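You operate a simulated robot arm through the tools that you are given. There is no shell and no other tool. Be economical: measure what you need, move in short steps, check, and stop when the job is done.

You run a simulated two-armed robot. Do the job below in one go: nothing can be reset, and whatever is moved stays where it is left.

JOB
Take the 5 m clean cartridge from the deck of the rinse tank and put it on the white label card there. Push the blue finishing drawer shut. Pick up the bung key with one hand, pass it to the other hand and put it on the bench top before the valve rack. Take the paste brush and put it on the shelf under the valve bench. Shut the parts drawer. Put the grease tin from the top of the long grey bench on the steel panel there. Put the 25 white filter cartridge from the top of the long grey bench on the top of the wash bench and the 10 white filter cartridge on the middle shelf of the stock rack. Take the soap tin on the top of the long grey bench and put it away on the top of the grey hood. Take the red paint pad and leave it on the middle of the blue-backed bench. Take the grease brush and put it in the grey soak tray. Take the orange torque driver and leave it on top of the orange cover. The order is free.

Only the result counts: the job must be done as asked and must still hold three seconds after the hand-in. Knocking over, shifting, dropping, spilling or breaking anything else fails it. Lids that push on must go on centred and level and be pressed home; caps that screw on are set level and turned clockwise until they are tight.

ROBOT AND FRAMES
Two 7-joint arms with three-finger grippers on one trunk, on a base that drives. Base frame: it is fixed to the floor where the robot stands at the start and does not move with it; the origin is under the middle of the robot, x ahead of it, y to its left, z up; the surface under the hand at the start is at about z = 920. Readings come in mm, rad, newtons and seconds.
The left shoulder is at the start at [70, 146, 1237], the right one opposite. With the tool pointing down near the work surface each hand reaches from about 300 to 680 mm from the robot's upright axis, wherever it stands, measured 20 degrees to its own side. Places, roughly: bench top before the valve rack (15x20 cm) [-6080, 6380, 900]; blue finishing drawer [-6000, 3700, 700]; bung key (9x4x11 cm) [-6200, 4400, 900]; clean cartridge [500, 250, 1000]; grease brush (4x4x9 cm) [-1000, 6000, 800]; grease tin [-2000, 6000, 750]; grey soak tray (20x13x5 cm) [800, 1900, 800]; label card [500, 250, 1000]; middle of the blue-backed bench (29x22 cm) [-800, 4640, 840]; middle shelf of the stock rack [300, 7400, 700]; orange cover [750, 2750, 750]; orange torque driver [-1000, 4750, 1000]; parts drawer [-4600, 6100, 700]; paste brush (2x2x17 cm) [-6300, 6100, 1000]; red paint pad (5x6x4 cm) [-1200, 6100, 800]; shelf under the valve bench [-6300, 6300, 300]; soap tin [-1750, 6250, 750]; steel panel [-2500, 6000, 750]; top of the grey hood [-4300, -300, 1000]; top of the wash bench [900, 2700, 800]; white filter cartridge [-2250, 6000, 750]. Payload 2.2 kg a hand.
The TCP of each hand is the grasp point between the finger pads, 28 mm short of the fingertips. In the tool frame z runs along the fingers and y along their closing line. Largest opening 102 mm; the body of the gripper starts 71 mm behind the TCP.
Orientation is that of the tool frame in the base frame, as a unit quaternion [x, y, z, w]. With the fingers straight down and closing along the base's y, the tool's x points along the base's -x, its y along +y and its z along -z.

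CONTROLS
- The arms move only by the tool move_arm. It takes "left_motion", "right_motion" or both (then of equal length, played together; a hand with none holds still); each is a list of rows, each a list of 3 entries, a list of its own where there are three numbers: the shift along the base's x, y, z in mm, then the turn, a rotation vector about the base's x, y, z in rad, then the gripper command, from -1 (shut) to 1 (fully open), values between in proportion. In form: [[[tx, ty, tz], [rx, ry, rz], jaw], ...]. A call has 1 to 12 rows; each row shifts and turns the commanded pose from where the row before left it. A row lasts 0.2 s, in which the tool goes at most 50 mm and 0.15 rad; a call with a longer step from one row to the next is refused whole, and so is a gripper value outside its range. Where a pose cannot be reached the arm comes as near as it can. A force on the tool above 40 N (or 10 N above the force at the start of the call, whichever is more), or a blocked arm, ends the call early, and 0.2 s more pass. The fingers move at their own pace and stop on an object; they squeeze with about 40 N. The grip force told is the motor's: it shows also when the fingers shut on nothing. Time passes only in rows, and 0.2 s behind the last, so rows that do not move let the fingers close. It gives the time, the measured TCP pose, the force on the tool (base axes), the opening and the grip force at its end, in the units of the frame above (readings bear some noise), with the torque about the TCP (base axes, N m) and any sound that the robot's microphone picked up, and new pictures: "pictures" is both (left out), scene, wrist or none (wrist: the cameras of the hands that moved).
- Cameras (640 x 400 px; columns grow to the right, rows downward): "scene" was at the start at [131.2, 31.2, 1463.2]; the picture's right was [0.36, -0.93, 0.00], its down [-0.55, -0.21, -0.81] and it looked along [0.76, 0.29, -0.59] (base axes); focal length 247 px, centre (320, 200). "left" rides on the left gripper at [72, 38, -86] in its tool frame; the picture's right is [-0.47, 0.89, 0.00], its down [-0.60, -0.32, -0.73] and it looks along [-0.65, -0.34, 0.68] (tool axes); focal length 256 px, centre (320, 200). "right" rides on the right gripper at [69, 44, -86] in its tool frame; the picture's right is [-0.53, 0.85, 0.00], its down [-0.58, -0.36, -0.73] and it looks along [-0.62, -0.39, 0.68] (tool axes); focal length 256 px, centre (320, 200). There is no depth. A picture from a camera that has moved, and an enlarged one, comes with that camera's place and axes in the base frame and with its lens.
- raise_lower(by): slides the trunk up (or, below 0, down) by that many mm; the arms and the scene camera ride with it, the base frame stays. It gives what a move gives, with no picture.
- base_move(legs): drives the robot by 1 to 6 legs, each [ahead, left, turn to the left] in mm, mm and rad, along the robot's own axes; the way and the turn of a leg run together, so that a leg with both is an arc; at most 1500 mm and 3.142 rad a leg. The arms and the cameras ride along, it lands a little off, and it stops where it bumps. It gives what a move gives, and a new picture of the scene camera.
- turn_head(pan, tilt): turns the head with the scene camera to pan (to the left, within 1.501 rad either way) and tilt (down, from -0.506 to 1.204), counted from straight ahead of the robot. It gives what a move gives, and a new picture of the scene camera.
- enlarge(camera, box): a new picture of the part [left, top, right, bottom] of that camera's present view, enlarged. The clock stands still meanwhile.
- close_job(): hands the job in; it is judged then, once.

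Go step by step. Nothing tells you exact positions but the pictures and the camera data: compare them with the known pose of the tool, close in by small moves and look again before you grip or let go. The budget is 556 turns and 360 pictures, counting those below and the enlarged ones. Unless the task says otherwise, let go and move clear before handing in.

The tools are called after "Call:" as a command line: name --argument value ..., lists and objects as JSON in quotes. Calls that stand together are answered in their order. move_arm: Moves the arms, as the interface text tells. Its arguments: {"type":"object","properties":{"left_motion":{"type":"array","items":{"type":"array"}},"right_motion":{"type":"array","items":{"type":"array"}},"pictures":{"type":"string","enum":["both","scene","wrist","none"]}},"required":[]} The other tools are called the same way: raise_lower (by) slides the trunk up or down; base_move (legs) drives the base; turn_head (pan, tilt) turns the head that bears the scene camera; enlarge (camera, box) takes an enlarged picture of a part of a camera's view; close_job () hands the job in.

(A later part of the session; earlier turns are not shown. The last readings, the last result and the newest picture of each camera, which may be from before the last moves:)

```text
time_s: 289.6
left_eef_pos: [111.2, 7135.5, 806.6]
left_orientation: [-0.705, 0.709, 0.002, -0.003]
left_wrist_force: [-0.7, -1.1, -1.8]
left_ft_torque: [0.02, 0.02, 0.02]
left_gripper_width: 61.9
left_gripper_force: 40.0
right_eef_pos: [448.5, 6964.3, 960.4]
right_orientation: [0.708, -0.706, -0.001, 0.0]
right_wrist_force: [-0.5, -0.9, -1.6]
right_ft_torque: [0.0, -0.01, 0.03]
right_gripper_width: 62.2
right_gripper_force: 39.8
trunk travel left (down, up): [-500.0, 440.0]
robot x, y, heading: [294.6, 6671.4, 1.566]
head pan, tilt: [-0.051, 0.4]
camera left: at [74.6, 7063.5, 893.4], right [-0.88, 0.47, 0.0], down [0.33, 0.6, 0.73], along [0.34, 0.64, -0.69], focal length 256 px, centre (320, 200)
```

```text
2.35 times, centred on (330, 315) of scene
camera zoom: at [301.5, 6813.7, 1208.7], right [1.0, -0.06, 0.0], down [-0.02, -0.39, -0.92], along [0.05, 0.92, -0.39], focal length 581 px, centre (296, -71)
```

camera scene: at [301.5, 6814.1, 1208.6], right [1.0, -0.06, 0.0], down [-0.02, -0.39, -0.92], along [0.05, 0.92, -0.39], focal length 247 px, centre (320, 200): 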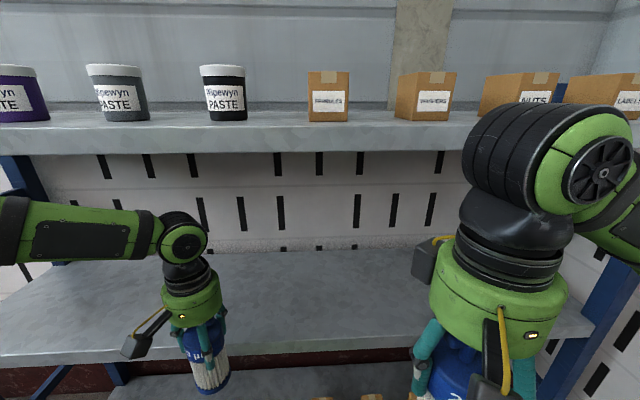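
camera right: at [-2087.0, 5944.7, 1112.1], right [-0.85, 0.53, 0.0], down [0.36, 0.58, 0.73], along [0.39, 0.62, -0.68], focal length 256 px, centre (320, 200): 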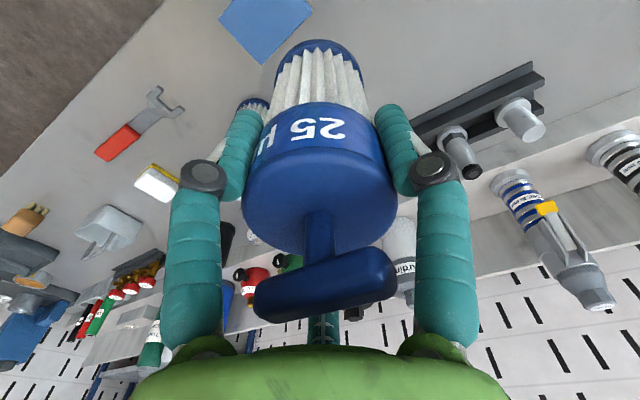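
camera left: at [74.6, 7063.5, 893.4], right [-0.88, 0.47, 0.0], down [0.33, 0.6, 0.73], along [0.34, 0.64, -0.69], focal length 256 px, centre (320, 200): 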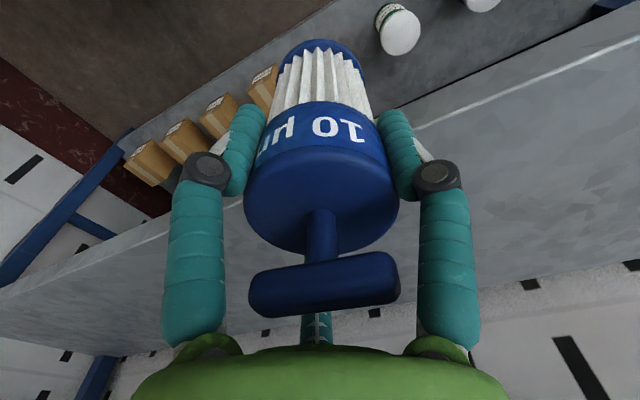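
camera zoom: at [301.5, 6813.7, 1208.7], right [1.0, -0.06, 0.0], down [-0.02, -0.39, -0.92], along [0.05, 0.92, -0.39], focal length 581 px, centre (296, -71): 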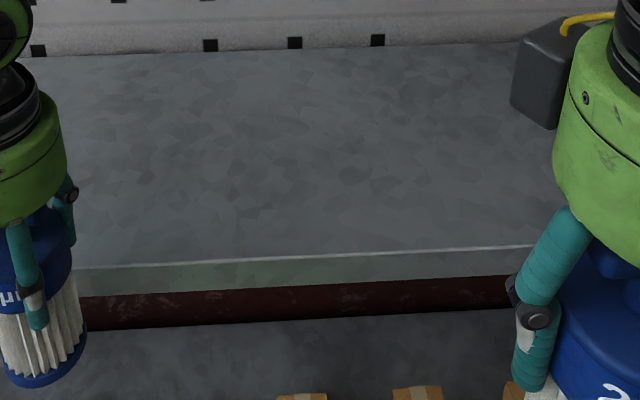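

Shelf height ≈690, front edge y≈7212. I lift the filter slightly and drive it in over the shelf.

Call:
move_arm --left_motion '[[[0, 0, 12], [0, 0, 0], -1]]' --right_motion '[[[0, -20, 0], [0, 0, 0], -1]]' --pictures "none"

Call:
base_move --legs '[[130, 0, 0]]'

Call:
move_arm --left_motion '[[[0, 25, 0], [0, 0, 0], -1], [[0, 15, 0], [0, 0, 0], -1], [[0, 0, 0], [0, 0, 0], -1]]' --pictures "wrist"

```text
time_s: 290.0
left_eef_pos: [112.2, 7134.7, 820.8]
left_orientation: [-0.705, 0.71, 0.002, -0.004]
left_wrist_force: [0.4, -0.3, -1.0]
left_ft_torque: [0.03, 0.02, 0.0]
left_gripper_width: 61.9
left_gripper_force: 40.0
right_eef_pos: [448.1, 6943.9, 960.7]
right_orientation: [0.708, -0.706, -0.001, 0.0]
right_wrist_force: [0.5, 0.4, -1.1]
right_ft_torque: [0.05, -0.02, 0.02]
right_gripper_width: 62.1
right_gripper_force: 39.8
trunk travel left (down, up): [-500.0, 440.0]
robot x, y, heading: [299.6, 6673.5, 1.568]
head pan, tilt: [-0.051, 0.4]
```

```text
time_s: 291.3
left_eef_pos: [112.5, 7264.7, 819.0]
left_orientation: [-0.705, 0.709, 0.002, -0.002]
left_wrist_force: [0.0, 0.4, -0.2]
left_ft_torque: [0.0, 0.03, 0.01]
left_gripper_width: 1.9
left_gripper_force: 31.2
right_eef_pos: [449.4, 7071.5, 960.9]
right_orientation: [0.709, -0.706, -0.001, 0.0]
right_wrist_force: [-0.8, 0.5, -2.4]
right_ft_torque: [-0.01, 0.02, -0.02]
right_gripper_width: 62.0
right_gripper_force: 40.4
trunk travel left (down, up): [-500.0, 440.0]
robot x, y, heading: [298.0, 6798.7, 1.568]
head pan, tilt: [-0.051, 0.4]
camera scene: at [302.1, 6941.1, 1208.7], right [1.0, -0.05, 0.0], down [-0.02, -0.39, -0.92], along [0.05, 0.92, -0.39], focal length 247 px, centre (320, 200)
```

scene: 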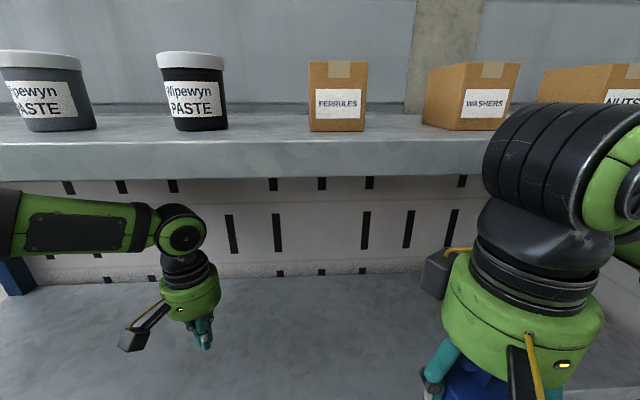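

```text
time_s: 292.1
left_eef_pos: [112.2, 7304.8, 819.5]
left_orientation: [-0.705, 0.709, 0.003, -0.002]
left_wrist_force: [1.1, -0.1, 0.1]
left_ft_torque: [-0.02, 0.0, 0.0]
left_gripper_width: 1.9
left_gripper_force: 31.5
right_eef_pos: [449.6, 7072.1, 960.6]
right_orientation: [0.708, -0.706, -0.001, -0.001]
right_wrist_force: [-0.4, 0.7, -1.3]
right_ft_torque: [-0.02, 0.0, 0.02]
right_gripper_width: 62.1
right_gripper_force: 40.3
trunk travel left (down, up): [-500.0, 440.0]
robot x, y, heading: [300.0, 6799.7, 1.567]
head pan, tilt: [-0.051, 0.4]
camera left: at [74.9, 7230.6, 906.3], right [-0.88, 0.47, 0.01], down [0.32, 0.6, 0.73], along [0.34, 0.65, -0.68], focal length 256 px, centre (320, 200)
```

left: 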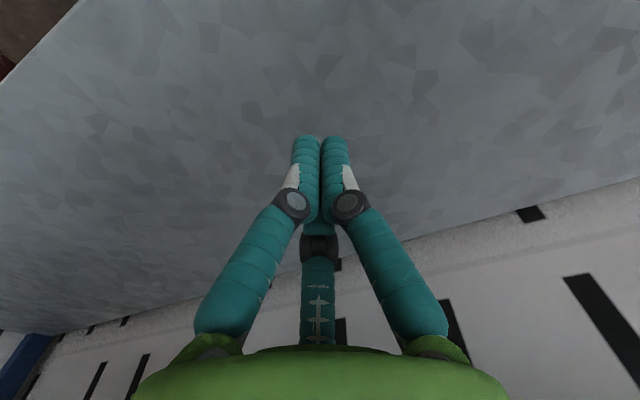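

The filter was knocked from the grip by the shelf edge. I back off to find it.

Call:
base_move --legs '[[-420, 0, 0]]'

Call:
turn_head --pan 0.25 --tilt 0.75

```text
time_s: 294.6
left_eef_pos: [109.4, 6881.2, 820.7]
left_orientation: [0.708, -0.706, -0.003, 0.002]
left_wrist_force: [0.6, -0.5, 0.3]
left_ft_torque: [0.01, -0.01, 0.01]
left_gripper_width: 2.2
left_gripper_force: 31.6
right_eef_pos: [446.8, 6651.4, 959.3]
right_orientation: [0.711, -0.703, -0.001, 0.001]
right_wrist_force: [-0.2, -0.1, -2.5]
right_ft_torque: [-0.01, 0.02, 0.03]
right_gripper_width: 62.0
right_gripper_force: 40.2
trunk travel left (down, up): [-500.0, 440.0]
robot x, y, heading: [299.0, 6377.9, 1.578]
head pan, tilt: [-0.051, 0.4]
camera scene: at [300.8, 6519.6, 1208.7], right [1.0, -0.05, 0.0], down [-0.02, -0.39, -0.92], along [0.04, 0.92, -0.39], focal length 247 px, centre (320, 200)
```

scene: 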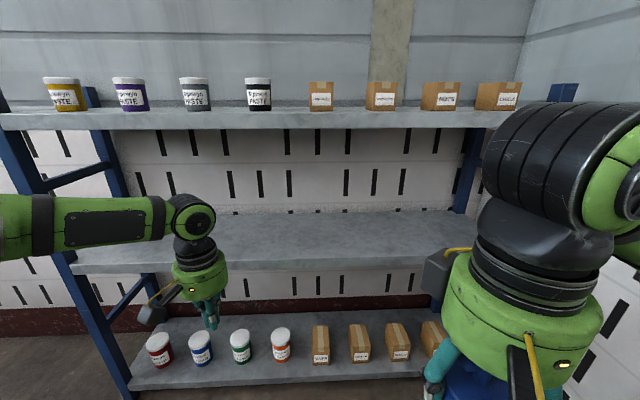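

```text
time_s: 295.5
left_eef_pos: [109.8, 6881.4, 819.8]
left_orientation: [0.707, -0.707, -0.003, 0.003]
left_wrist_force: [-0.6, 0.7, -0.3]
left_ft_torque: [-0.03, -0.03, -0.04]
left_gripper_width: 2.1
left_gripper_force: 30.8
right_eef_pos: [447.8, 6651.2, 960.5]
right_orientation: [0.712, -0.703, 0.0, -0.001]
right_wrist_force: [-0.6, 0.2, -2.3]
right_ft_torque: [0.02, 0.02, 0.0]
right_gripper_width: 61.8
right_gripper_force: 40.2
trunk travel left (down, up): [-500.0, 440.0]
robot x, y, heading: [302.4, 6379.3, 1.573]
head pan, tilt: [0.25, 0.75]
camera scene: at [275.8, 6507.7, 1177.6], right [0.97, 0.25, 0.0], down [0.17, -0.66, -0.73], along [-0.18, 0.71, -0.68], focal length 247 px, centre (320, 200)
```

scene: 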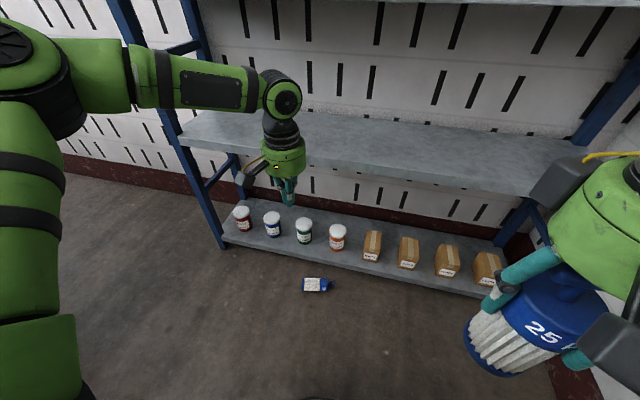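

The filter lies on the floor at about (99,7094), handle pointing right; nothing else was hit. I reposition to pick it up so that it can be set upright with the hand horizontal.

Call:
base_move --legs '[[150, 0, 0], [100, 324, 0], [0, 0, -0.62]]'

Call:
raise_lower --by -440

Call:
turn_head --pan 0.3 --tilt 0.95

```text
time_s: 300.4
left_eef_pos: [106.5, 7145.9, 818.4]
left_orientation: [-0.462, 0.887, 0.003, -0.001]
left_wrist_force: [-0.6, 0.3, 0.7]
left_ft_torque: [-0.02, -0.02, 0.02]
left_gripper_width: 2.3
left_gripper_force: 31.4
right_eef_pos: [250.6, 6762.9, 961.3]
right_orientation: [-0.467, 0.884, 0.001, 0.0]
right_wrist_force: [1.1, -0.4, -1.3]
right_ft_torque: [0.0, 0.0, 0.04]
right_gripper_width: 62.0
right_gripper_force: 40.4
trunk travel left (down, up): [-500.0, 440.0]
robot x, y, heading: [-31.5, 6624.6, 0.956]
head pan, tilt: [0.25, 0.75]
camera scene: at [27.8, 6744.5, 1177.6], right [0.94, -0.35, 0.0], down [-0.24, -0.64, -0.73], along [0.26, 0.68, -0.68], focal length 247 px, centre (320, 200)
```

scene: 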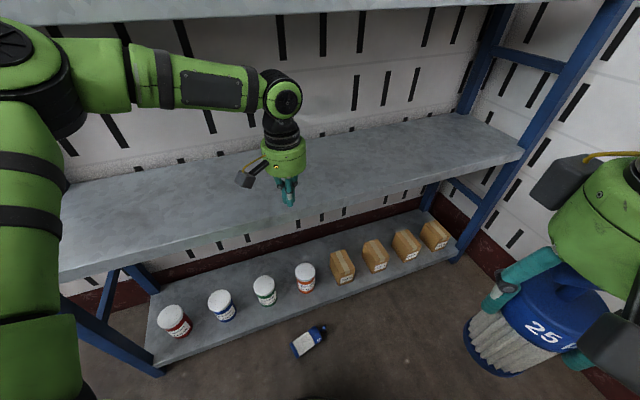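

```text
refused: -440 is not a number from -400 to 400
```

```text
time_s: 301.1
left_eef_pos: [106.3, 7147.0, 819.2]
left_orientation: [-0.461, 0.887, 0.004, -0.002]
left_wrist_force: [0.4, 0.1, -0.3]
left_ft_torque: [0.01, -0.04, 0.0]
left_gripper_width: 2.1
left_gripper_force: 31.7
right_eef_pos: [251.0, 6762.8, 961.0]
right_orientation: [-0.466, 0.885, 0.001, 0.0]
right_wrist_force: [-0.5, 0.6, -1.3]
right_ft_torque: [0.01, 0.01, 0.04]
right_gripper_width: 62.1
right_gripper_force: 39.8
trunk travel left (down, up): [-500.0, 440.0]
robot x, y, heading: [-31.0, 6625.1, 0.96]
head pan, tilt: [0.3, 0.949]
camera scene: at [20.6, 6736.3, 1162.1], right [0.95, -0.31, 0.0], down [-0.25, -0.77, -0.58], along [0.18, 0.55, -0.81], focal length 247 px, centre (320, 200)
```

scene: 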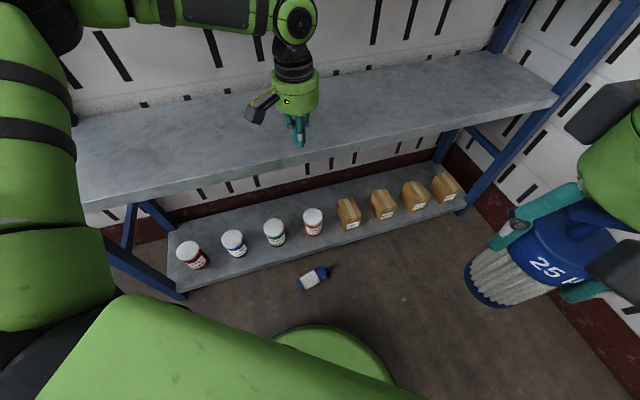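

I yaw the left hand to line up with the filter, open it and lower the trunk.

Call:
move_arm --left_motion '[[[8, -9, 0], [0, 0, -0.15], 1], [[8, -9, 0], [0, 0, -0.15], 1], [[8, -9, 0], [0, 0, -0.15], 1], [[8, -9, 0], [0, 0, -0.15], 1], [[8, -9, 0], [0, 0, -0.15], 1]]' --pictures "none"

Call:
raise_lower --by -400

Call:
raise_lower --by -95

Call:
move_arm --left_motion '[[[0, 0, -40], [0, 0, 0], 1], [[0, 0, -40], [0, 0, 0], 1], [[0, 0, 0], [0, 0, 0], 1]]' --pictures "wrist"

```text
time_s: 302.3
left_eef_pos: [139.0, 7101.2, 820.1]
left_orientation: [-0.104, 0.995, 0.003, 0.001]
left_wrist_force: [0.4, 0.8, -0.1]
left_ft_torque: [-0.01, -0.02, 0.0]
left_gripper_width: 102.1
left_gripper_force: 0.2
left hand out of reach, approached as far as the arm can: row 5
right_eef_pos: [250.6, 6763.2, 960.5]
right_orientation: [-0.467, 0.884, 0.001, 0.0]
right_wrist_force: [-0.3, -0.6, -1.3]
right_ft_torque: [0.03, -0.01, -0.01]
right_gripper_width: 62.0
right_gripper_force: 39.9
trunk travel left (down, up): [-500.0, 440.0]
robot x, y, heading: [-31.2, 6627.0, 0.957]
head pan, tilt: [0.3, 0.949]
```

```text
time_s: 306.1
left_eef_pos: [138.3, 7100.6, 420.7]
left_orientation: [-0.104, 0.995, 0.004, 0.0]
left_wrist_force: [-0.2, 0.3, 0.1]
left_ft_torque: [0.01, -0.01, -0.02]
left_gripper_width: 102.1
left_gripper_force: 0.0
right_eef_pos: [251.2, 6763.0, 561.4]
right_orientation: [-0.466, 0.885, 0.001, 0.001]
right_wrist_force: [-0.4, 0.5, -2.5]
right_ft_torque: [0.02, -0.02, 0.01]
right_gripper_width: 62.1
right_gripper_force: 39.9
trunk travel left (down, up): [-100.0, 840.0]
robot x, y, heading: [-28.7, 6626.9, 0.963]
head pan, tilt: [0.3, 0.949]
```

```text
time_s: 307.4
left_eef_pos: [139.0, 7101.0, 325.6]
left_orientation: [-0.104, 0.995, 0.003, 0.001]
left_wrist_force: [0.4, 0.3, -0.2]
left_ft_torque: [-0.03, -0.06, 0.0]
left_gripper_width: 102.1
left_gripper_force: 0.1
right_eef_pos: [250.6, 6763.2, 466.5]
right_orientation: [-0.467, 0.884, 0.001, 0.0]
right_wrist_force: [-1.2, -0.2, -1.7]
right_ft_torque: [0.01, 0.0, 0.01]
right_gripper_width: 62.0
right_gripper_force: 39.6
trunk travel left (down, up): [-5.0, 935.0]
robot x, y, heading: [-32.3, 6628.3, 0.958]
head pan, tilt: [0.3, 0.949]
```

```text
time_s: 308.2
left_eef_pos: [123.1, 7097.6, 252.7]
left_orientation: [-0.104, 0.995, 0.002, 0.001]
left_wrist_force: [-0.2, -0.9, -0.5]
left_ft_torque: [-0.03, 0.02, 0.0]
left_gripper_width: 102.1
left_gripper_force: 0.0
left hand out of reach, approached as far as the arm can: row 1, 2
right_eef_pos: [250.3, 6764.1, 464.2]
right_orientation: [-0.467, 0.884, 0.001, -0.001]
right_wrist_force: [0.6, -0.6, -1.3]
right_ft_torque: [0.0, -0.04, 0.02]
right_gripper_width: 61.9
right_gripper_force: 40.2
trunk travel left (down, up): [-5.0, 935.0]
robot x, y, heading: [-31.3, 6630.8, 0.957]
head pan, tilt: [0.3, 0.949]
camera left: at [44.9, 7119.5, 338.5], right [0.27, 0.96, 0.01], down [0.66, -0.19, 0.73], along [0.71, -0.19, -0.68], focal length 256 px, centre (320, 200)
```

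left: 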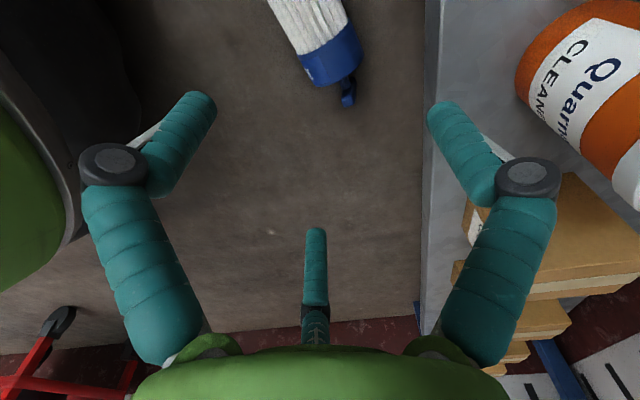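

Mid shelf is really z≈747, front y≈7170. The wrist yaw limits reach here, so I lift the hand, turn the base more to the right and approach again with the hand tilted away from the rack.

Call:
move_arm --left_motion '[[[-10, -20, 40], [0, 0, 0], 1], [[-10, -20, 40], [0, 0, 0], 1], [[-10, -20, 40], [0, 0, 0], 1]]' --pictures "none"

Call:
base_move --legs '[[40, 85, 0], [0, 0, -0.36]]'

```text
time_s: 309.0
left_eef_pos: [93.5, 7040.7, 372.3]
left_orientation: [-0.104, 0.995, 0.003, 0.001]
left_wrist_force: [0.6, -0.1, 0.1]
left_ft_torque: [-0.03, 0.0, -0.01]
left_gripper_width: 102.1
left_gripper_force: 0.0
right_eef_pos: [249.9, 6763.2, 466.7]
right_orientation: [-0.467, 0.884, 0.001, 0.0]
right_wrist_force: [0.4, 0.9, -2.5]
right_ft_torque: [-0.04, -0.02, -0.02]
right_gripper_width: 62.1
right_gripper_force: 40.1
trunk travel left (down, up): [-5.0, 935.0]
robot x, y, heading: [-29.0, 6627.8, 0.965]
head pan, tilt: [0.3, 0.949]
```

```text
time_s: 311.2
left_eef_pos: [185.4, 7051.6, 371.9]
left_orientation: [0.075, 0.997, 0.002, 0.001]
left_wrist_force: [0.0, 0.2, 0.6]
left_ft_torque: [0.0, -0.02, 0.0]
left_gripper_width: 101.8
left_gripper_force: 0.0
right_eef_pos: [234.5, 6737.6, 467.3]
right_orientation: [-0.3, 0.954, 0.001, 0.0]
right_wrist_force: [-0.2, -0.5, -2.1]
right_ft_torque: [0.01, -0.03, 0.01]
right_gripper_width: 61.8
right_gripper_force: 40.4
trunk travel left (down, up): [-5.0, 935.0]
robot x, y, heading: [-75.7, 6710.6, 0.6]
head pan, tilt: [0.3, 0.949]
camera scene: at [10.0, 6792.5, 667.1], right [0.78, -0.62, 0.0], down [-0.51, -0.64, -0.58], along [0.36, 0.46, -0.81], focal length 247 px, centre (320, 200)
```

scene: 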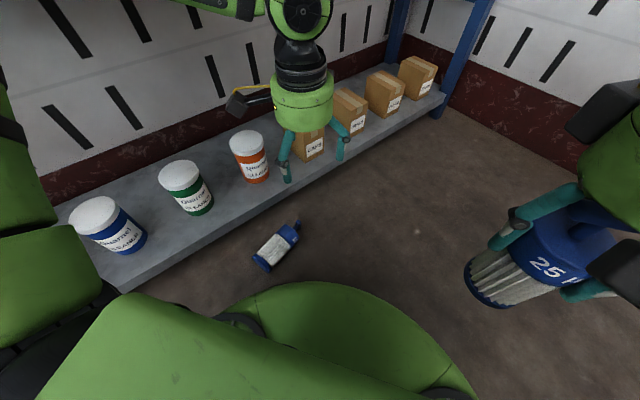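

I yaw and tilt the hand and go to a pre-grasp pose over the filter head.

Call:
move_arm --left_motion '[[[-5, 2, -38], [0, 0, 0.147], 0.6], [[-5, 2, -38], [0, 0, 0.147], 0.6], [[-5, 2, -38], [0, 0, 0.147], 0.6], [[-4, 2, -30], [0.112, 0.033, 0], 0.6], [[-4, 1, -30], [0.112, 0.033, 0], 0.6], [[-3, 1, -30], [0.112, 0.033, 0], 0.6], [[0, 0, 0], [0, 0, 0], 0.6]]' --pictures "both"

```text
time_s: 312.9
left_eef_pos: [126.1, 7094.2, 196.6]
left_orientation: [-0.143, 0.974, 0.176, -0.023]
left_wrist_force: [-0.1, -0.6, -0.3]
left_ft_torque: [0.01, -0.02, 0.02]
left_gripper_width: 81.8
left_gripper_force: 0.2
left hand out of reach, approached as far as the arm can: row 5, 6
right_eef_pos: [235.0, 6736.7, 466.2]
right_orientation: [-0.3, 0.954, 0.001, 0.0]
right_wrist_force: [-0.9, -0.8, -1.1]
right_ft_torque: [-0.02, 0.0, 0.0]
right_gripper_width: 61.8
right_gripper_force: 40.2
trunk travel left (down, up): [-5.0, 935.0]
robot x, y, heading: [-76.7, 6707.5, 0.602]
head pan, tilt: [0.3, 0.949]
camera scene: at [10.1, 6792.5, 667.1], right [0.78, -0.62, 0.0], down [-0.51, -0.64, -0.58], along [0.36, 0.46, -0.81], focal length 247 px, centre (320, 200)
camera left: at [55.3, 7077.9, 290.9], right [0.21, 0.93, 0.31], down [0.73, -0.36, 0.58], along [0.65, 0.11, -0.76], focal length 256 px, centre (320, 200)
```

scene: 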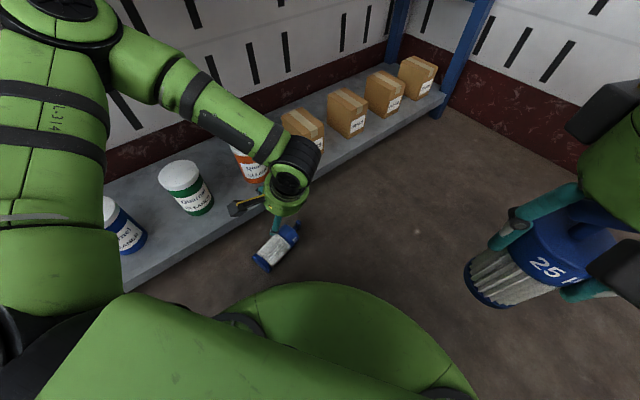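
left: 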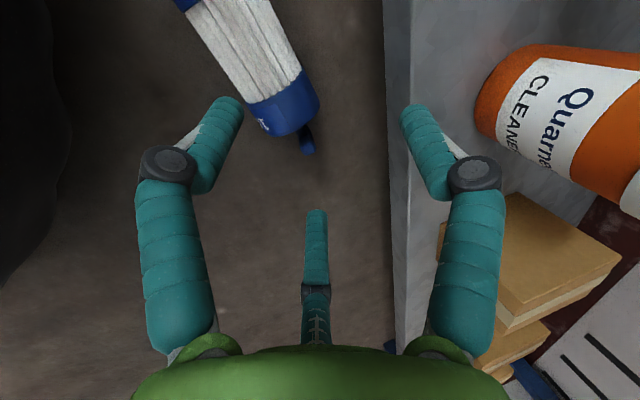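

The hand wants the filter further outboard; I lift a bit and shift the base right, then retry.

Call:
move_arm --left_motion '[[[0, -20, 40], [0, 0, 0], 0.6], [[0, -20, 40], [0, 0, 0], 0.6]]' --pictures "none"

Call:
base_move --legs '[[0, -90, 0]]'

Call:
move_arm --left_motion '[[[0, 0, 0], [0, 0, 0], 0.6]]' --pictures "none"

```text
time_s: 313.4
left_eef_pos: [127.8, 7054.4, 275.9]
left_orientation: [-0.141, 0.974, 0.175, -0.025]
left_wrist_force: [-0.7, 0.9, 0.0]
left_ft_torque: [-0.01, -0.02, -0.01]
left_gripper_width: 81.7
left_gripper_force: 0.0
right_eef_pos: [234.7, 6737.7, 465.2]
right_orientation: [-0.3, 0.954, 0.001, 0.0]
right_wrist_force: [-0.4, 0.5, -1.7]
right_ft_torque: [-0.03, 0.02, -0.02]
right_gripper_width: 62.2
right_gripper_force: 39.8
trunk travel left (down, up): [-5.0, 935.0]
robot x, y, heading: [-76.3, 6706.1, 0.6]
head pan, tilt: [0.3, 0.949]
```

```text
time_s: 314.6
left_eef_pos: [178.8, 6981.5, 277.1]
left_orientation: [-0.142, 0.974, 0.175, -0.024]
left_wrist_force: [-0.8, -0.1, -0.1]
left_ft_torque: [0.03, 0.03, 0.02]
left_gripper_width: 81.4
left_gripper_force: 0.1
right_eef_pos: [285.5, 6662.9, 466.1]
right_orientation: [-0.3, 0.954, 0.001, 0.0]
right_wrist_force: [0.1, 0.9, -2.0]
right_ft_torque: [-0.01, 0.02, 0.01]
right_gripper_width: 61.8
right_gripper_force: 39.6
trunk travel left (down, up): [-5.0, 935.0]
robot x, y, heading: [-25.5, 6633.0, 0.602]
head pan, tilt: [0.3, 0.949]
camera scene: at [60.6, 6718.7, 667.1], right [0.78, -0.62, 0.0], down [-0.51, -0.64, -0.58], along [0.36, 0.46, -0.81], focal length 247 px, centre (320, 200)
```

scene: 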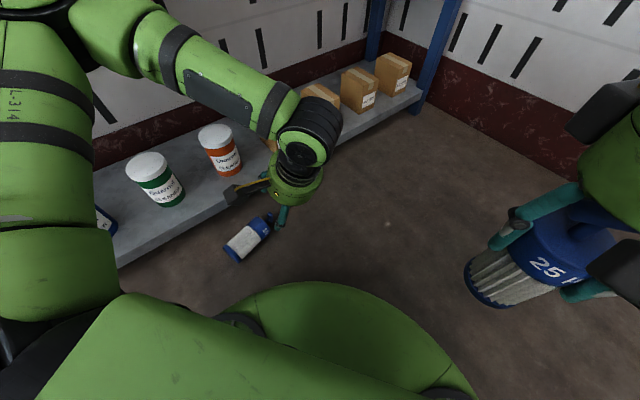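

```text
time_s: 314.9
left_eef_pos: [178.6, 6981.4, 276.9]
left_orientation: [-0.143, 0.974, 0.176, -0.024]
left_wrist_force: [-0.1, 0.0, 0.0]
left_ft_torque: [0.01, -0.01, 0.0]
left_gripper_width: 81.8
left_gripper_force: 0.0
right_eef_pos: [285.6, 6663.9, 465.3]
right_orientation: [-0.299, 0.954, 0.001, 0.0]
right_wrist_force: [0.0, 0.5, -1.8]
right_ft_torque: [0.02, 0.0, 0.0]
right_gripper_width: 62.0
right_gripper_force: 40.0
trunk travel left (down, up): [-5.0, 935.0]
robot x, y, heading: [-24.7, 6630.2, 0.604]
head pan, tilt: [0.3, 0.949]
```

Call:
move_arm --left_motion '[[[-7, 27, -30], [0, 0, 0], 0.6], [[-7, 27, -35], [0, 0, 0], 0.6], [[-6, 27, -35], [0, 0, 0], 0.6], [[0, 0, -10], [0, 0, 0], 0.6], [[0, 0, 0], [0, 0, 0], 0.6]]' --pictures "wrist"

```text
time_s: 316.1
left_eef_pos: [157.2, 7062.8, 167.5]
left_orientation: [-0.142, 0.974, 0.175, -0.023]
left_wrist_force: [-0.6, 1.1, 0.1]
left_ft_torque: [-0.01, -0.02, 0.0]
left_gripper_width: 81.7
left_gripper_force: 0.0
right_eef_pos: [285.6, 6663.8, 466.1]
right_orientation: [-0.3, 0.954, 0.001, 0.0]
right_wrist_force: [0.0, -0.5, -2.7]
right_ft_torque: [0.01, 0.04, 0.02]
right_gripper_width: 61.9
right_gripper_force: 39.8
trunk travel left (down, up): [-5.0, 935.0]
robot x, y, heading: [-21.7, 6633.9, 0.602]
head pan, tilt: [0.3, 0.949]
camera left: at [86.9, 7046.6, 261.1], right [0.21, 0.93, 0.31], down [0.73, -0.36, 0.58], along [0.65, 0.11, -0.76], focal length 256 px, centre (320, 200)
```

left: 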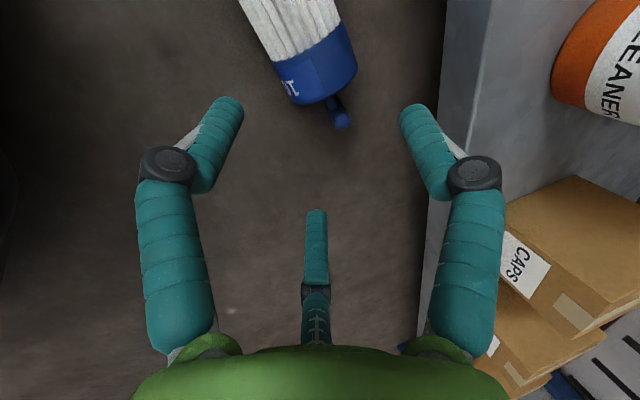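

Now it reaches. The filter axis matches the hand. Descend along the pointing direction.

Call:
move_arm --left_motion '[[[-2, 11, -32], [0, 0, 0], 0.5], [[-2, 11, -32], [0, 0, 0], 0.5], [[-2, 10, -30], [0, 0, 0], 0.5], [[-1, 8, -20], [0, 0, 0], 0.5], [[0, 0, 0], [0, 0, 0], 0.5]]' --pictures "wrist"

```text
time_s: 317.4
left_eef_pos: [123.9, 7120.3, 101.7]
left_orientation: [-0.142, 0.974, 0.176, -0.024]
left_wrist_force: [-1.0, 0.5, 0.5]
left_ft_torque: [0.01, 0.01, 0.01]
left_gripper_width: 76.5
left_gripper_force: 0.1
left hand out of reach, approached as far as the arm can: row 1, 2, 3, 4
right_eef_pos: [285.1, 6663.5, 466.7]
right_orientation: [-0.3, 0.954, 0.001, 0.001]
right_wrist_force: [-0.2, -0.2, -2.2]
right_ft_torque: [-0.02, -0.01, -0.01]
right_gripper_width: 62.0
right_gripper_force: 40.2
trunk travel left (down, up): [-5.0, 935.0]
robot x, y, heading: [-26.5, 6637.6, 0.602]
head pan, tilt: [0.3, 0.949]
camera left: at [53.3, 7104.1, 195.5], right [0.21, 0.93, 0.31], down [0.73, -0.36, 0.58], along [0.65, 0.11, -0.76], focal length 256 px, centre (320, 200)
```

left: 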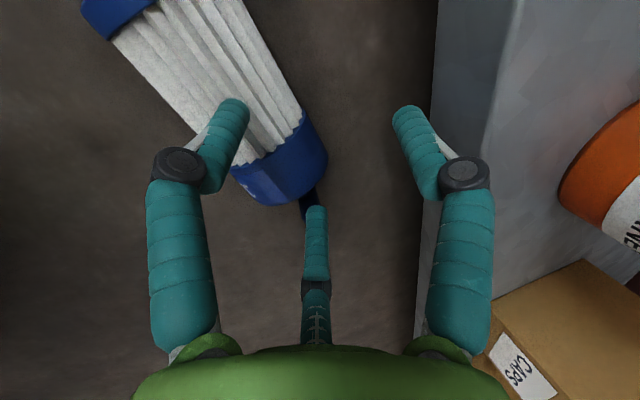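

Limited again as it goes low; probably too close to the body. I lift, back the base off 110 mm and retry.

Call:
move_arm --left_motion '[[[2, -12, 35], [0, 0, 0], 0.5], [[2, -12, 35], [0, 0, 0], 0.5]]' --pictures "none"

Call:
base_move --legs '[[-110, 0, 0]]'

Call:
move_arm --left_motion '[[[40, 5, -5], [0, 0, 0], 0.5], [[40, 5, 0], [0, 0, 0], 0.5], [[40, 5, 0], [0, 0, 0], 0.5], [[0, 0, 0], [0, 0, 0], 0.5]]' --pictures "none"

```text
time_s: 317.9
left_eef_pos: [129.2, 7095.6, 172.2]
left_orientation: [-0.143, 0.974, 0.175, -0.025]
left_wrist_force: [-0.4, -0.3, 0.3]
left_ft_torque: [0.02, 0.0, -0.02]
left_gripper_width: 76.6
left_gripper_force: 0.1
right_eef_pos: [285.9, 6663.0, 467.5]
right_orientation: [-0.299, 0.954, 0.001, 0.001]
right_wrist_force: [0.4, 1.0, -1.8]
right_ft_torque: [0.0, 0.0, -0.02]
right_gripper_width: 61.8
right_gripper_force: 39.6
trunk travel left (down, up): [-5.0, 935.0]
robot x, y, heading: [-23.8, 6634.3, 0.602]
head pan, tilt: [0.3, 0.949]
```

```text
time_s: 319.1
left_eef_pos: [38.5, 7035.8, 170.7]
left_orientation: [-0.144, 0.974, 0.176, -0.024]
left_wrist_force: [-0.8, 0.1, -0.5]
left_ft_torque: [0.03, -0.01, 0.0]
left_gripper_width: 76.3
left_gripper_force: 0.1
right_eef_pos: [194.5, 6601.5, 466.6]
right_orientation: [-0.3, 0.954, 0.001, 0.0]
right_wrist_force: [-0.3, 0.5, -1.7]
right_ft_torque: [0.02, 0.02, 0.01]
right_gripper_width: 62.1
right_gripper_force: 40.7
trunk travel left (down, up): [-5.0, 935.0]
robot x, y, heading: [-113.0, 6572.5, 0.604]
head pan, tilt: [0.3, 0.949]
camera scene: at [-29.9, 6656.9, 667.1], right [0.78, -0.62, 0.0], down [-0.5, -0.64, -0.58], along [0.36, 0.46, -0.81], focal length 247 px, centre (320, 200)
```

scene: 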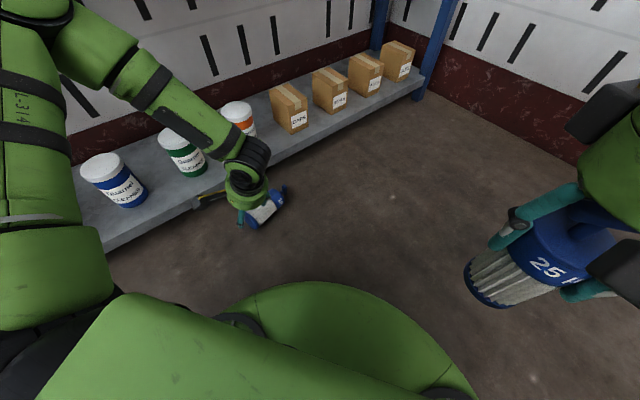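

```text
time_s: 320.1
left_eef_pos: [136.0, 7055.3, 186.9]
left_orientation: [-0.144, 0.974, 0.176, -0.024]
left_wrist_force: [-0.2, 0.1, -0.1]
left_ft_torque: [0.0, 0.0, 0.0]
left_gripper_width: 76.7
left_gripper_force: 0.1
left hand out of reach, approached as far as the arm can: row 3
right_eef_pos: [193.9, 6602.9, 466.0]
right_orientation: [-0.301, 0.954, 0.001, 0.001]
right_wrist_force: [0.1, 0.8, -1.6]
right_ft_torque: [0.06, 0.03, -0.02]
right_gripper_width: 62.0
right_gripper_force: 39.3
trunk travel left (down, up): [-5.0, 935.0]
robot x, y, heading: [-115.9, 6571.3, 0.602]
head pan, tilt: [0.3, 0.949]
```

It's the outer reach shrinking with depth; I take an intermediate base position.

Call:
move_arm --left_motion '[[[-30, -35, 10], [0, 0, 0], 0.5], [[-30, -35, 10], [0, 0, 0], 0.5], [[-20, -35, 0], [0, 0, 0], 0.5]]' --pictures "none"

Call:
base_move --legs '[[130, 38, 0]]'

Call:
move_arm --left_motion '[[[0, 0, -10], [0, 0, 0], 0.5], [[0, 0, 0], [0, 0, 0], 0.5]]' --pictures "none"

```text
time_s: 320.9
left_eef_pos: [59.5, 6949.5, 206.1]
left_orientation: [-0.144, 0.974, 0.176, -0.024]
left_wrist_force: [0.3, 0.6, -0.2]
left_ft_torque: [0.01, 0.0, -0.01]
left_gripper_width: 76.6
left_gripper_force: 0.0
right_eef_pos: [194.3, 6601.3, 466.7]
right_orientation: [-0.301, 0.954, 0.001, 0.0]
right_wrist_force: [0.3, -0.2, -1.3]
right_ft_torque: [-0.04, -0.01, 0.03]
right_gripper_width: 61.8
right_gripper_force: 39.7
trunk travel left (down, up): [-5.0, 935.0]
robot x, y, heading: [-117.4, 6573.0, 0.601]
head pan, tilt: [0.3, 0.949]
```

```text
time_s: 322.2
left_eef_pos: [141.8, 7054.6, 204.8]
left_orientation: [-0.143, 0.974, 0.175, -0.024]
left_wrist_force: [0.1, -0.4, 0.4]
left_ft_torque: [-0.03, -0.01, 0.02]
left_gripper_width: 76.6
left_gripper_force: 0.1
right_eef_pos: [278.5, 6706.8, 465.0]
right_orientation: [-0.302, 0.953, 0.001, 0.001]
right_wrist_force: [0.2, 0.1, -2.2]
right_ft_torque: [-0.02, 0.01, 0.06]
right_gripper_width: 62.0
right_gripper_force: 39.9
trunk travel left (down, up): [-5.0, 935.0]
robot x, y, heading: [-27.6, 6675.9, 0.605]
head pan, tilt: [0.3, 0.949]
camera scene: at [53.7, 6761.0, 667.1], right [0.79, -0.62, 0.0], down [-0.5, -0.64, -0.58], along [0.36, 0.46, -0.81], focal length 247 px, centre (320, 200)
```

scene: 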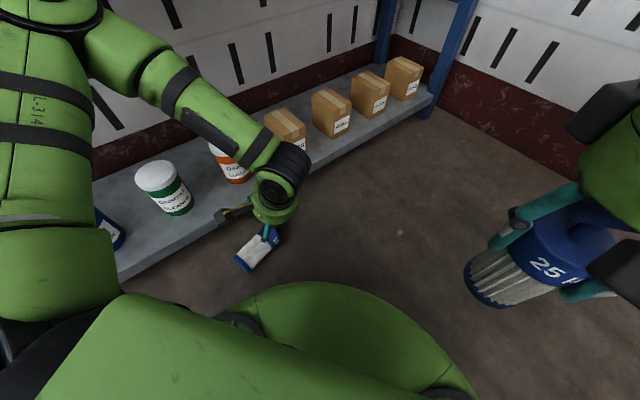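

```text
time_s: 322.8
left_eef_pos: [141.5, 7053.3, 194.5]
left_orientation: [-0.144, 0.974, 0.174, -0.024]
left_wrist_force: [-0.3, 0.0, 0.2]
left_ft_torque: [0.02, 0.0, 0.0]
left_gripper_width: 76.3
left_gripper_force: 0.0
right_eef_pos: [278.5, 6706.5, 465.7]
right_orientation: [-0.301, 0.953, 0.001, 0.001]
right_wrist_force: [0.0, -0.1, -2.0]
right_ft_torque: [-0.01, 0.04, 0.01]
right_gripper_width: 61.9
right_gripper_force: 39.8
trunk travel left (down, up): [-5.0, 935.0]
robot x, y, heading: [-31.9, 6673.7, 0.603]
head pan, tilt: [0.3, 0.949]
```

Call:
move_arm --left_motion '[[[3, 12, -35], [0, 0, 0], 0.5], [[2, 12, -35], [0, 0, 0], 0.5], [[2, 12, -35], [0, 0, 0], 0.5], [[0, 8, -25], [0, 0, 0], 0.5], [[0, 0, 0], [0, 0, 0], 0.5]]' --pictures "none"

```text
time_s: 324.0
left_eef_pos: [118.0, 7126.4, 115.6]
left_orientation: [-0.144, 0.974, 0.175, -0.024]
left_wrist_force: [-0.1, -0.4, 0.0]
left_ft_torque: [-0.01, -0.02, 0.0]
left_gripper_width: 76.3
left_gripper_force: 0.1
left hand out of reach, approached as far as the arm can: row 1, 2, 3, 4
right_eef_pos: [279.6, 6704.8, 466.4]
right_orientation: [-0.301, 0.954, 0.001, 0.001]
right_wrist_force: [0.7, -0.3, -0.8]
right_ft_torque: [0.0, 0.0, 0.04]
right_gripper_width: 62.1
right_gripper_force: 40.2
trunk travel left (down, up): [-5.0, 935.0]
robot x, y, heading: [-32.1, 6675.3, 0.6]
head pan, tilt: [0.3, 0.949]
```

The limit is lateral (needs to be further outboard the lower it goes). I shift right and ahead accordingly.

Call:
move_arm --left_motion '[[[0, -20, 35], [0, 0, 0], 0.5], [[0, -20, 35], [0, 0, 0], 0.5]]' --pictures "none"

Call:
base_move --legs '[[92, -129, 0]]'

Call:
move_arm --left_motion '[[[-40, 0, -5], [0, 0, 0], 0.5], [[-40, 0, -10], [0, 0, 0], 0.5], [[-30, 0, -10], [0, 0, 0], 0.5], [[0, 10, -30], [0, 0, 0], 0.5], [[0, 10, -30], [0, 0, 0], 0.5], [[0, 0, 0], [0, 0, 0], 0.5]]' --pictures "wrist"

```text
time_s: 324.6
left_eef_pos: [117.9, 7088.6, 187.5]
left_orientation: [-0.144, 0.974, 0.176, -0.023]
left_wrist_force: [-0.2, -0.4, -0.5]
left_ft_torque: [-0.04, -0.02, -0.03]
left_gripper_width: 76.3
left_gripper_force: 0.1
right_eef_pos: [279.0, 6707.1, 465.2]
right_orientation: [-0.302, 0.953, 0.001, 0.001]
right_wrist_force: [0.4, 0.7, -1.9]
right_ft_torque: [0.03, -0.04, 0.01]
right_gripper_width: 61.7
right_gripper_force: 40.6
trunk travel left (down, up): [-5.0, 935.0]
robot x, y, heading: [-31.0, 6674.0, 0.607]
head pan, tilt: [0.3, 0.949]
```

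```text
time_s: 326.1
left_eef_pos: [266.7, 7035.0, 187.6]
left_orientation: [-0.145, 0.973, 0.176, -0.023]
left_wrist_force: [-0.6, 0.5, 0.7]
left_ft_torque: [0.04, -0.03, -0.04]
left_gripper_width: 76.2
left_gripper_force: 0.0
right_eef_pos: [428.1, 6654.8, 467.0]
right_orientation: [-0.302, 0.953, 0.0, 0.001]
right_wrist_force: [0.5, -0.3, -1.9]
right_ft_torque: [0.01, 0.03, -0.01]
right_gripper_width: 61.9
right_gripper_force: 39.8
trunk travel left (down, up): [-5.0, 935.0]
robot x, y, heading: [118.0, 6621.8, 0.605]
head pan, tilt: [0.3, 0.949]
camera scene: at [202.9, 6708.7, 667.1], right [0.79, -0.62, 0.0], down [-0.5, -0.64, -0.58], along [0.36, 0.46, -0.81], focal length 247 px, centre (320, 200)
```

scene: 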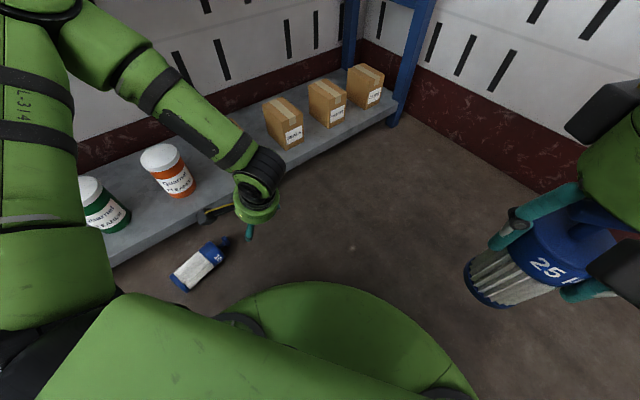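

```text
time_s: 327.4
left_eef_pos: [177.1, 7072.8, 88.2]
left_orientation: [-0.146, 0.973, 0.175, -0.026]
left_wrist_force: [-0.2, -0.9, 0.2]
left_ft_torque: [0.02, 0.02, 0.0]
left_gripper_width: 76.6
left_gripper_force: 0.0
left hand out of reach, approached as far as the arm can: row 2, 3
right_eef_pos: [428.2, 6655.3, 466.3]
right_orientation: [-0.303, 0.953, 0.001, 0.001]
right_wrist_force: [0.1, 0.2, -1.4]
right_ft_torque: [-0.02, -0.01, -0.02]
right_gripper_width: 62.0
right_gripper_force: 39.7
trunk travel left (down, up): [-5.0, 935.0]
robot x, y, heading: [116.0, 6623.6, 0.604]
head pan, tilt: [0.3, 0.949]
camera left: at [107.3, 7056.2, 182.3], right [0.2, 0.93, 0.31], down [0.74, -0.35, 0.58], along [0.64, 0.11, -0.76], focal length 256 px, centre (320, 200)
```

left: 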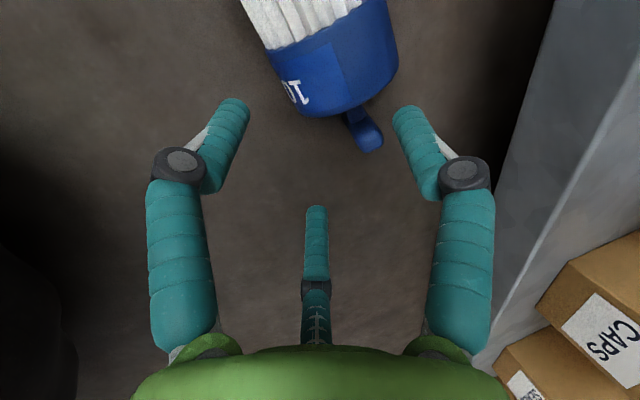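

Much better. Now the last part to the filter head.

Call:
move_arm --left_motion '[[[-12, 12, -5], [0, 0, 0], 0.5], [[-12, 10, -15], [0, 0, 0], 0.5], [[-9, 8, -20], [0, 0, 0], 0.5], [[0, 0, 0], [0, 0, 0], 0.5]]' --pictures "wrist"

```text
time_s: 328.4
left_eef_pos: [137.7, 7102.1, 70.9]
left_orientation: [-0.145, 0.973, 0.176, -0.025]
left_wrist_force: [0.6, 0.0, -0.5]
left_ft_torque: [-0.01, 0.02, 0.0]
left_gripper_width: 76.7
left_gripper_force: 0.9
left hand out of reach, approached as far as the arm can: row 2, 3
right_eef_pos: [427.9, 6654.9, 465.9]
right_orientation: [-0.302, 0.953, 0.001, 0.0]
right_wrist_force: [0.5, 0.0, -2.2]
right_ft_torque: [0.0, 0.03, -0.02]
right_gripper_width: 61.9
right_gripper_force: 40.4
trunk travel left (down, up): [-5.0, 935.0]
robot x, y, heading: [120.1, 6624.7, 0.608]
head pan, tilt: [0.3, 0.949]
camera left: at [66.5, 7087.0, 165.7], right [0.2, 0.93, 0.31], down [0.74, -0.35, 0.58], along [0.65, 0.11, -0.76], focal length 256 px, centre (320, 200)
```

left: 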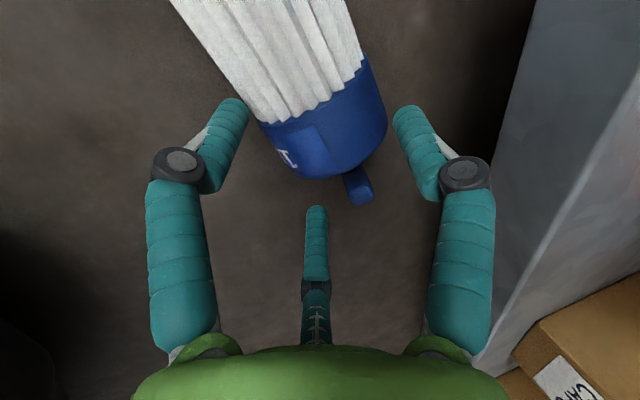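

Still 25 mm too high. The arm likes the target well to its own side, so I turn the base to face +x with the filter at my left.

Call:
move_arm --left_motion '[[[0, -14, 40], [0, 0, 0], 0.5], [[0, -20, 40], [0, 0, 0], 0.5], [[0, -20, 40], [0, 0, 0], 0.5], [[0, -20, 40], [0, 0, 0], 0.5]]' --pictures "none"

Call:
base_move --legs '[[-139, 150, 0], [0, 0, -0.55]]'

Call:
move_arm --left_motion '[[[0, 0, 0], [0, 0, 0.14], 0.5], [[0, 0, 0], [0, 0, 0.14], 0.5], [[0, 0, 0], [0, 0, 0.14], 0.5], [[0, 0, 0], [0, 0, 0.13], 0.5], [[0, 0, 0], [0, 0, 0], 0.5]]' --pictures "wrist"

```text
time_s: 329.4
left_eef_pos: [179.1, 7083.0, 207.4]
left_orientation: [-0.146, 0.974, 0.173, -0.025]
left_wrist_force: [0.3, -0.3, 0.6]
left_ft_torque: [0.0, 0.01, 0.0]
left_gripper_width: 76.5
left_gripper_force: 0.1
left hand out of reach, approached as far as the arm can: row 2, 3, 4
right_eef_pos: [428.4, 6654.6, 466.4]
right_orientation: [-0.302, 0.953, 0.001, 0.0]
right_wrist_force: [0.0, 0.6, -1.2]
right_ft_torque: [0.01, -0.01, 0.0]
right_gripper_width: 61.8
right_gripper_force: 40.0
trunk travel left (down, up): [-5.0, 935.0]
robot x, y, heading: [118.1, 6626.3, 0.607]
head pan, tilt: [0.3, 0.949]
```

```text
time_s: 332.6
left_eef_pos: [213.1, 7026.1, 205.7]
left_orientation: [0.128, 0.976, 0.175, 0.024]
left_wrist_force: [0.0, -0.8, 0.7]
left_ft_torque: [0.02, 0.05, 0.01]
left_gripper_width: 76.8
left_gripper_force: 0.1
right_eef_pos: [198.6, 6530.7, 466.2]
right_orientation: [-0.029, 1.0, 0.001, 0.001]
right_wrist_force: [0.2, 0.4, -0.8]
right_ft_torque: [-0.03, 0.04, 0.01]
right_gripper_width: 61.8
right_gripper_force: 39.7
trunk travel left (down, up): [-5.0, 935.0]
robot x, y, heading: [-82.2, 6666.5, 0.048]
head pan, tilt: [0.3, 0.949]
camera scene: at [36.7, 6694.6, 667.1], right [0.34, -0.94, 0.0], down [-0.76, -0.28, -0.58], along [0.55, 0.2, -0.81], focal length 247 px, centre (320, 200)
```

scene: 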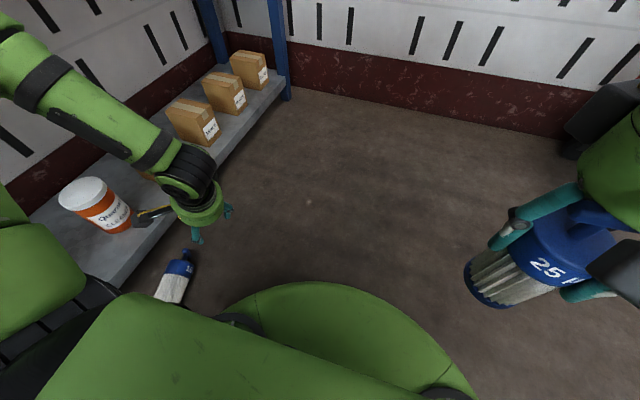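

```text
time_s: 333.8
left_eef_pos: [213.8, 7025.9, 205.8]
left_orientation: [-0.144, 0.974, 0.175, -0.025]
left_wrist_force: [0.1, 0.3, 0.6]
left_ft_torque: [0.02, -0.01, -0.02]
left_gripper_width: 76.4
left_gripper_force: 0.0
right_eef_pos: [198.9, 6529.9, 465.5]
right_orientation: [-0.03, 1.0, 0.001, 0.001]
right_wrist_force: [0.1, -0.2, -2.0]
right_ft_torque: [0.0, -0.01, 0.02]
right_gripper_width: 61.8
right_gripper_force: 39.9
trunk travel left (down, up): [-5.0, 935.0]
robot x, y, heading: [-79.5, 6668.3, 0.044]
head pan, tilt: [0.3, 0.949]
camera left: at [143.5, 7009.1, 300.5], right [0.2, 0.93, 0.31], down [0.74, -0.35, 0.58], along [0.64, 0.11, -0.76], focal length 256 px, centre (320, 200)
```

left: 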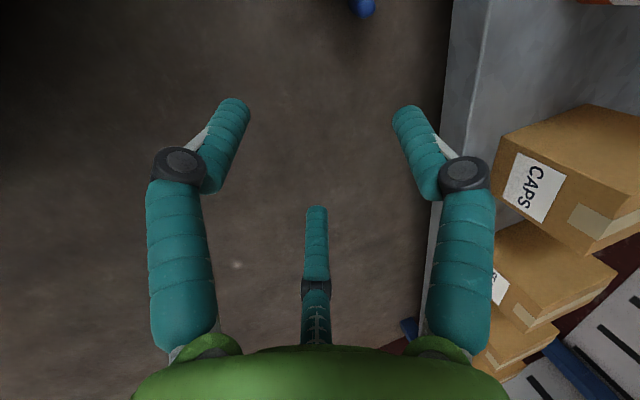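

Call:
move_arm --left_motion '[[[-29, 17, -19], [0, 0, 0], 0.5], [[-28, 17, -19], [0, 0, 0], 0.5], [[-4, 12, -36], [0, 0, 0], 0.5], [[-4, 12, -36], [0, 0, 0], 0.5], [[-3, 11, -30], [0, 0, 0], 0.5], [[-2, 8, -20], [0, 0, 0], 0.5], [[0, 0, 0], [0, 0, 0], 0.5]]' --pictures "wrist"

```text
time_s: 335.4
left_eef_pos: [137.6, 7109.6, 52.6]
left_orientation: [-0.143, 0.974, 0.176, -0.024]
left_wrist_force: [-1.6, 1.5, 14.3]
left_ft_torque: [0.43, -0.06, 0.02]
left_gripper_width: 78.1
left_gripper_force: 39.4
left hand out of reach, approached as far as the arm can: row 6
right_eef_pos: [199.2, 6529.7, 466.2]
right_orientation: [-0.03, 1.0, 0.002, 0.0]
right_wrist_force: [0.5, 0.3, -1.7]
right_ft_torque: [0.0, 0.01, 0.01]
right_gripper_width: 62.0
right_gripper_force: 39.8
trunk travel left (down, up): [-5.0, 935.0]
robot x, y, heading: [-80.6, 6668.1, 0.052]
head pan, tilt: [0.3, 0.949]
camera left: at [67.9, 7092.7, 147.5], right [0.21, 0.93, 0.31], down [0.74, -0.36, 0.58], along [0.65, 0.11, -0.76], focal length 256 px, centre (320, 200)
```

left: 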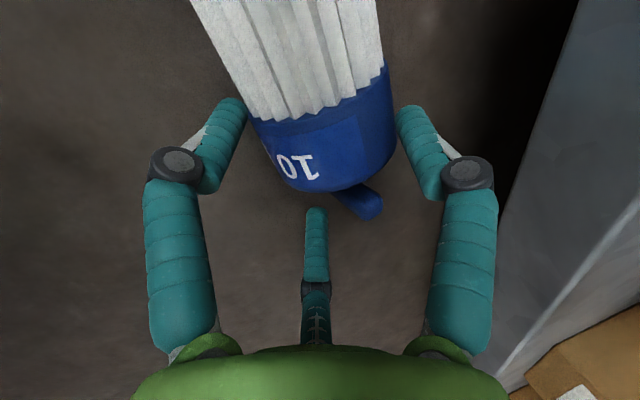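

Slight contact on one finger; I back up a little, shift by −6 mm in y, open wider and re-descend.

Call:
move_arm --left_motion '[[[1, -8, 18], [0, 0, 0], 0.7], [[2, -4, 0], [0, 0, 0], 0.7], [[0, 2, -8], [0, 0, 0], 0.7], [[0, 2, -8], [0, 0, 0], 0.7], [[0, 0, 0], [0, 0, 0], 0.7]]' --pictures "wrist"

```text
time_s: 336.6
left_eef_pos: [141.9, 7102.3, 54.6]
left_orientation: [-0.143, 0.974, 0.176, -0.024]
left_wrist_force: [0.5, 0.8, 2.9]
left_ft_torque: [0.12, 0.03, -0.03]
left_gripper_width: 88.8
left_gripper_force: 2.2
right_eef_pos: [199.6, 6530.0, 466.4]
right_orientation: [-0.03, 1.0, 0.0, 0.002]
right_wrist_force: [0.0, 0.5, -1.7]
right_ft_torque: [-0.01, 0.03, -0.03]
right_gripper_width: 61.9
right_gripper_force: 40.2
trunk travel left (down, up): [-5.0, 935.0]
robot x, y, heading: [-80.9, 6669.8, 0.048]
head pan, tilt: [0.3, 0.949]
camera left: at [71.5, 7085.3, 148.5], right [0.21, 0.93, 0.31], down [0.74, -0.36, 0.58], along [0.65, 0.11, -0.76], focal length 256 px, centre (320, 200)
```

left: 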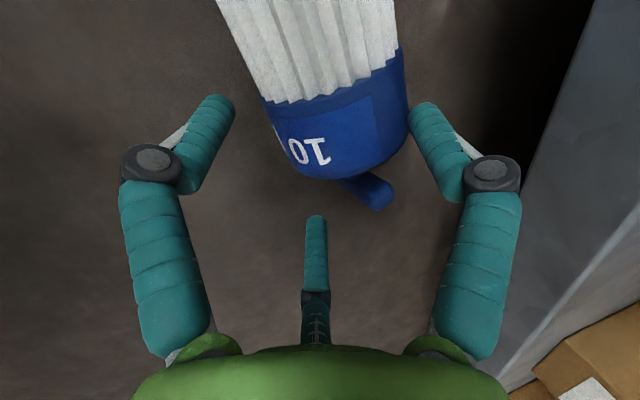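

Call:
move_arm --left_motion '[[[0, 4, -4], [0, 0, 0], 0.6], [[0, 1, -5], [0, 0, 0], 0.55], [[0, 0, 0], [0, 0, 0], 0.5]]' --pictures "none"

```text
time_s: 337.4
left_eef_pos: [140.2, 7111.4, 50.7]
left_orientation: [-0.144, 0.973, 0.177, -0.024]
left_wrist_force: [-1.7, -1.0, 16.0]
left_ft_torque: [0.26, 0.06, 0.06]
left_gripper_width: 77.8
left_gripper_force: 40.2
left hand out of reach, approached as far as the arm can: row 1
right_eef_pos: [198.4, 6530.7, 466.6]
right_orientation: [-0.029, 1.0, 0.001, 0.001]
right_wrist_force: [-1.0, -0.2, -2.0]
right_ft_torque: [0.01, -0.01, -0.02]
right_gripper_width: 61.9
right_gripper_force: 39.9
trunk travel left (down, up): [-5.0, 935.0]
robot x, y, heading: [-80.9, 6669.5, 0.052]
head pan, tilt: [0.3, 0.949]
```

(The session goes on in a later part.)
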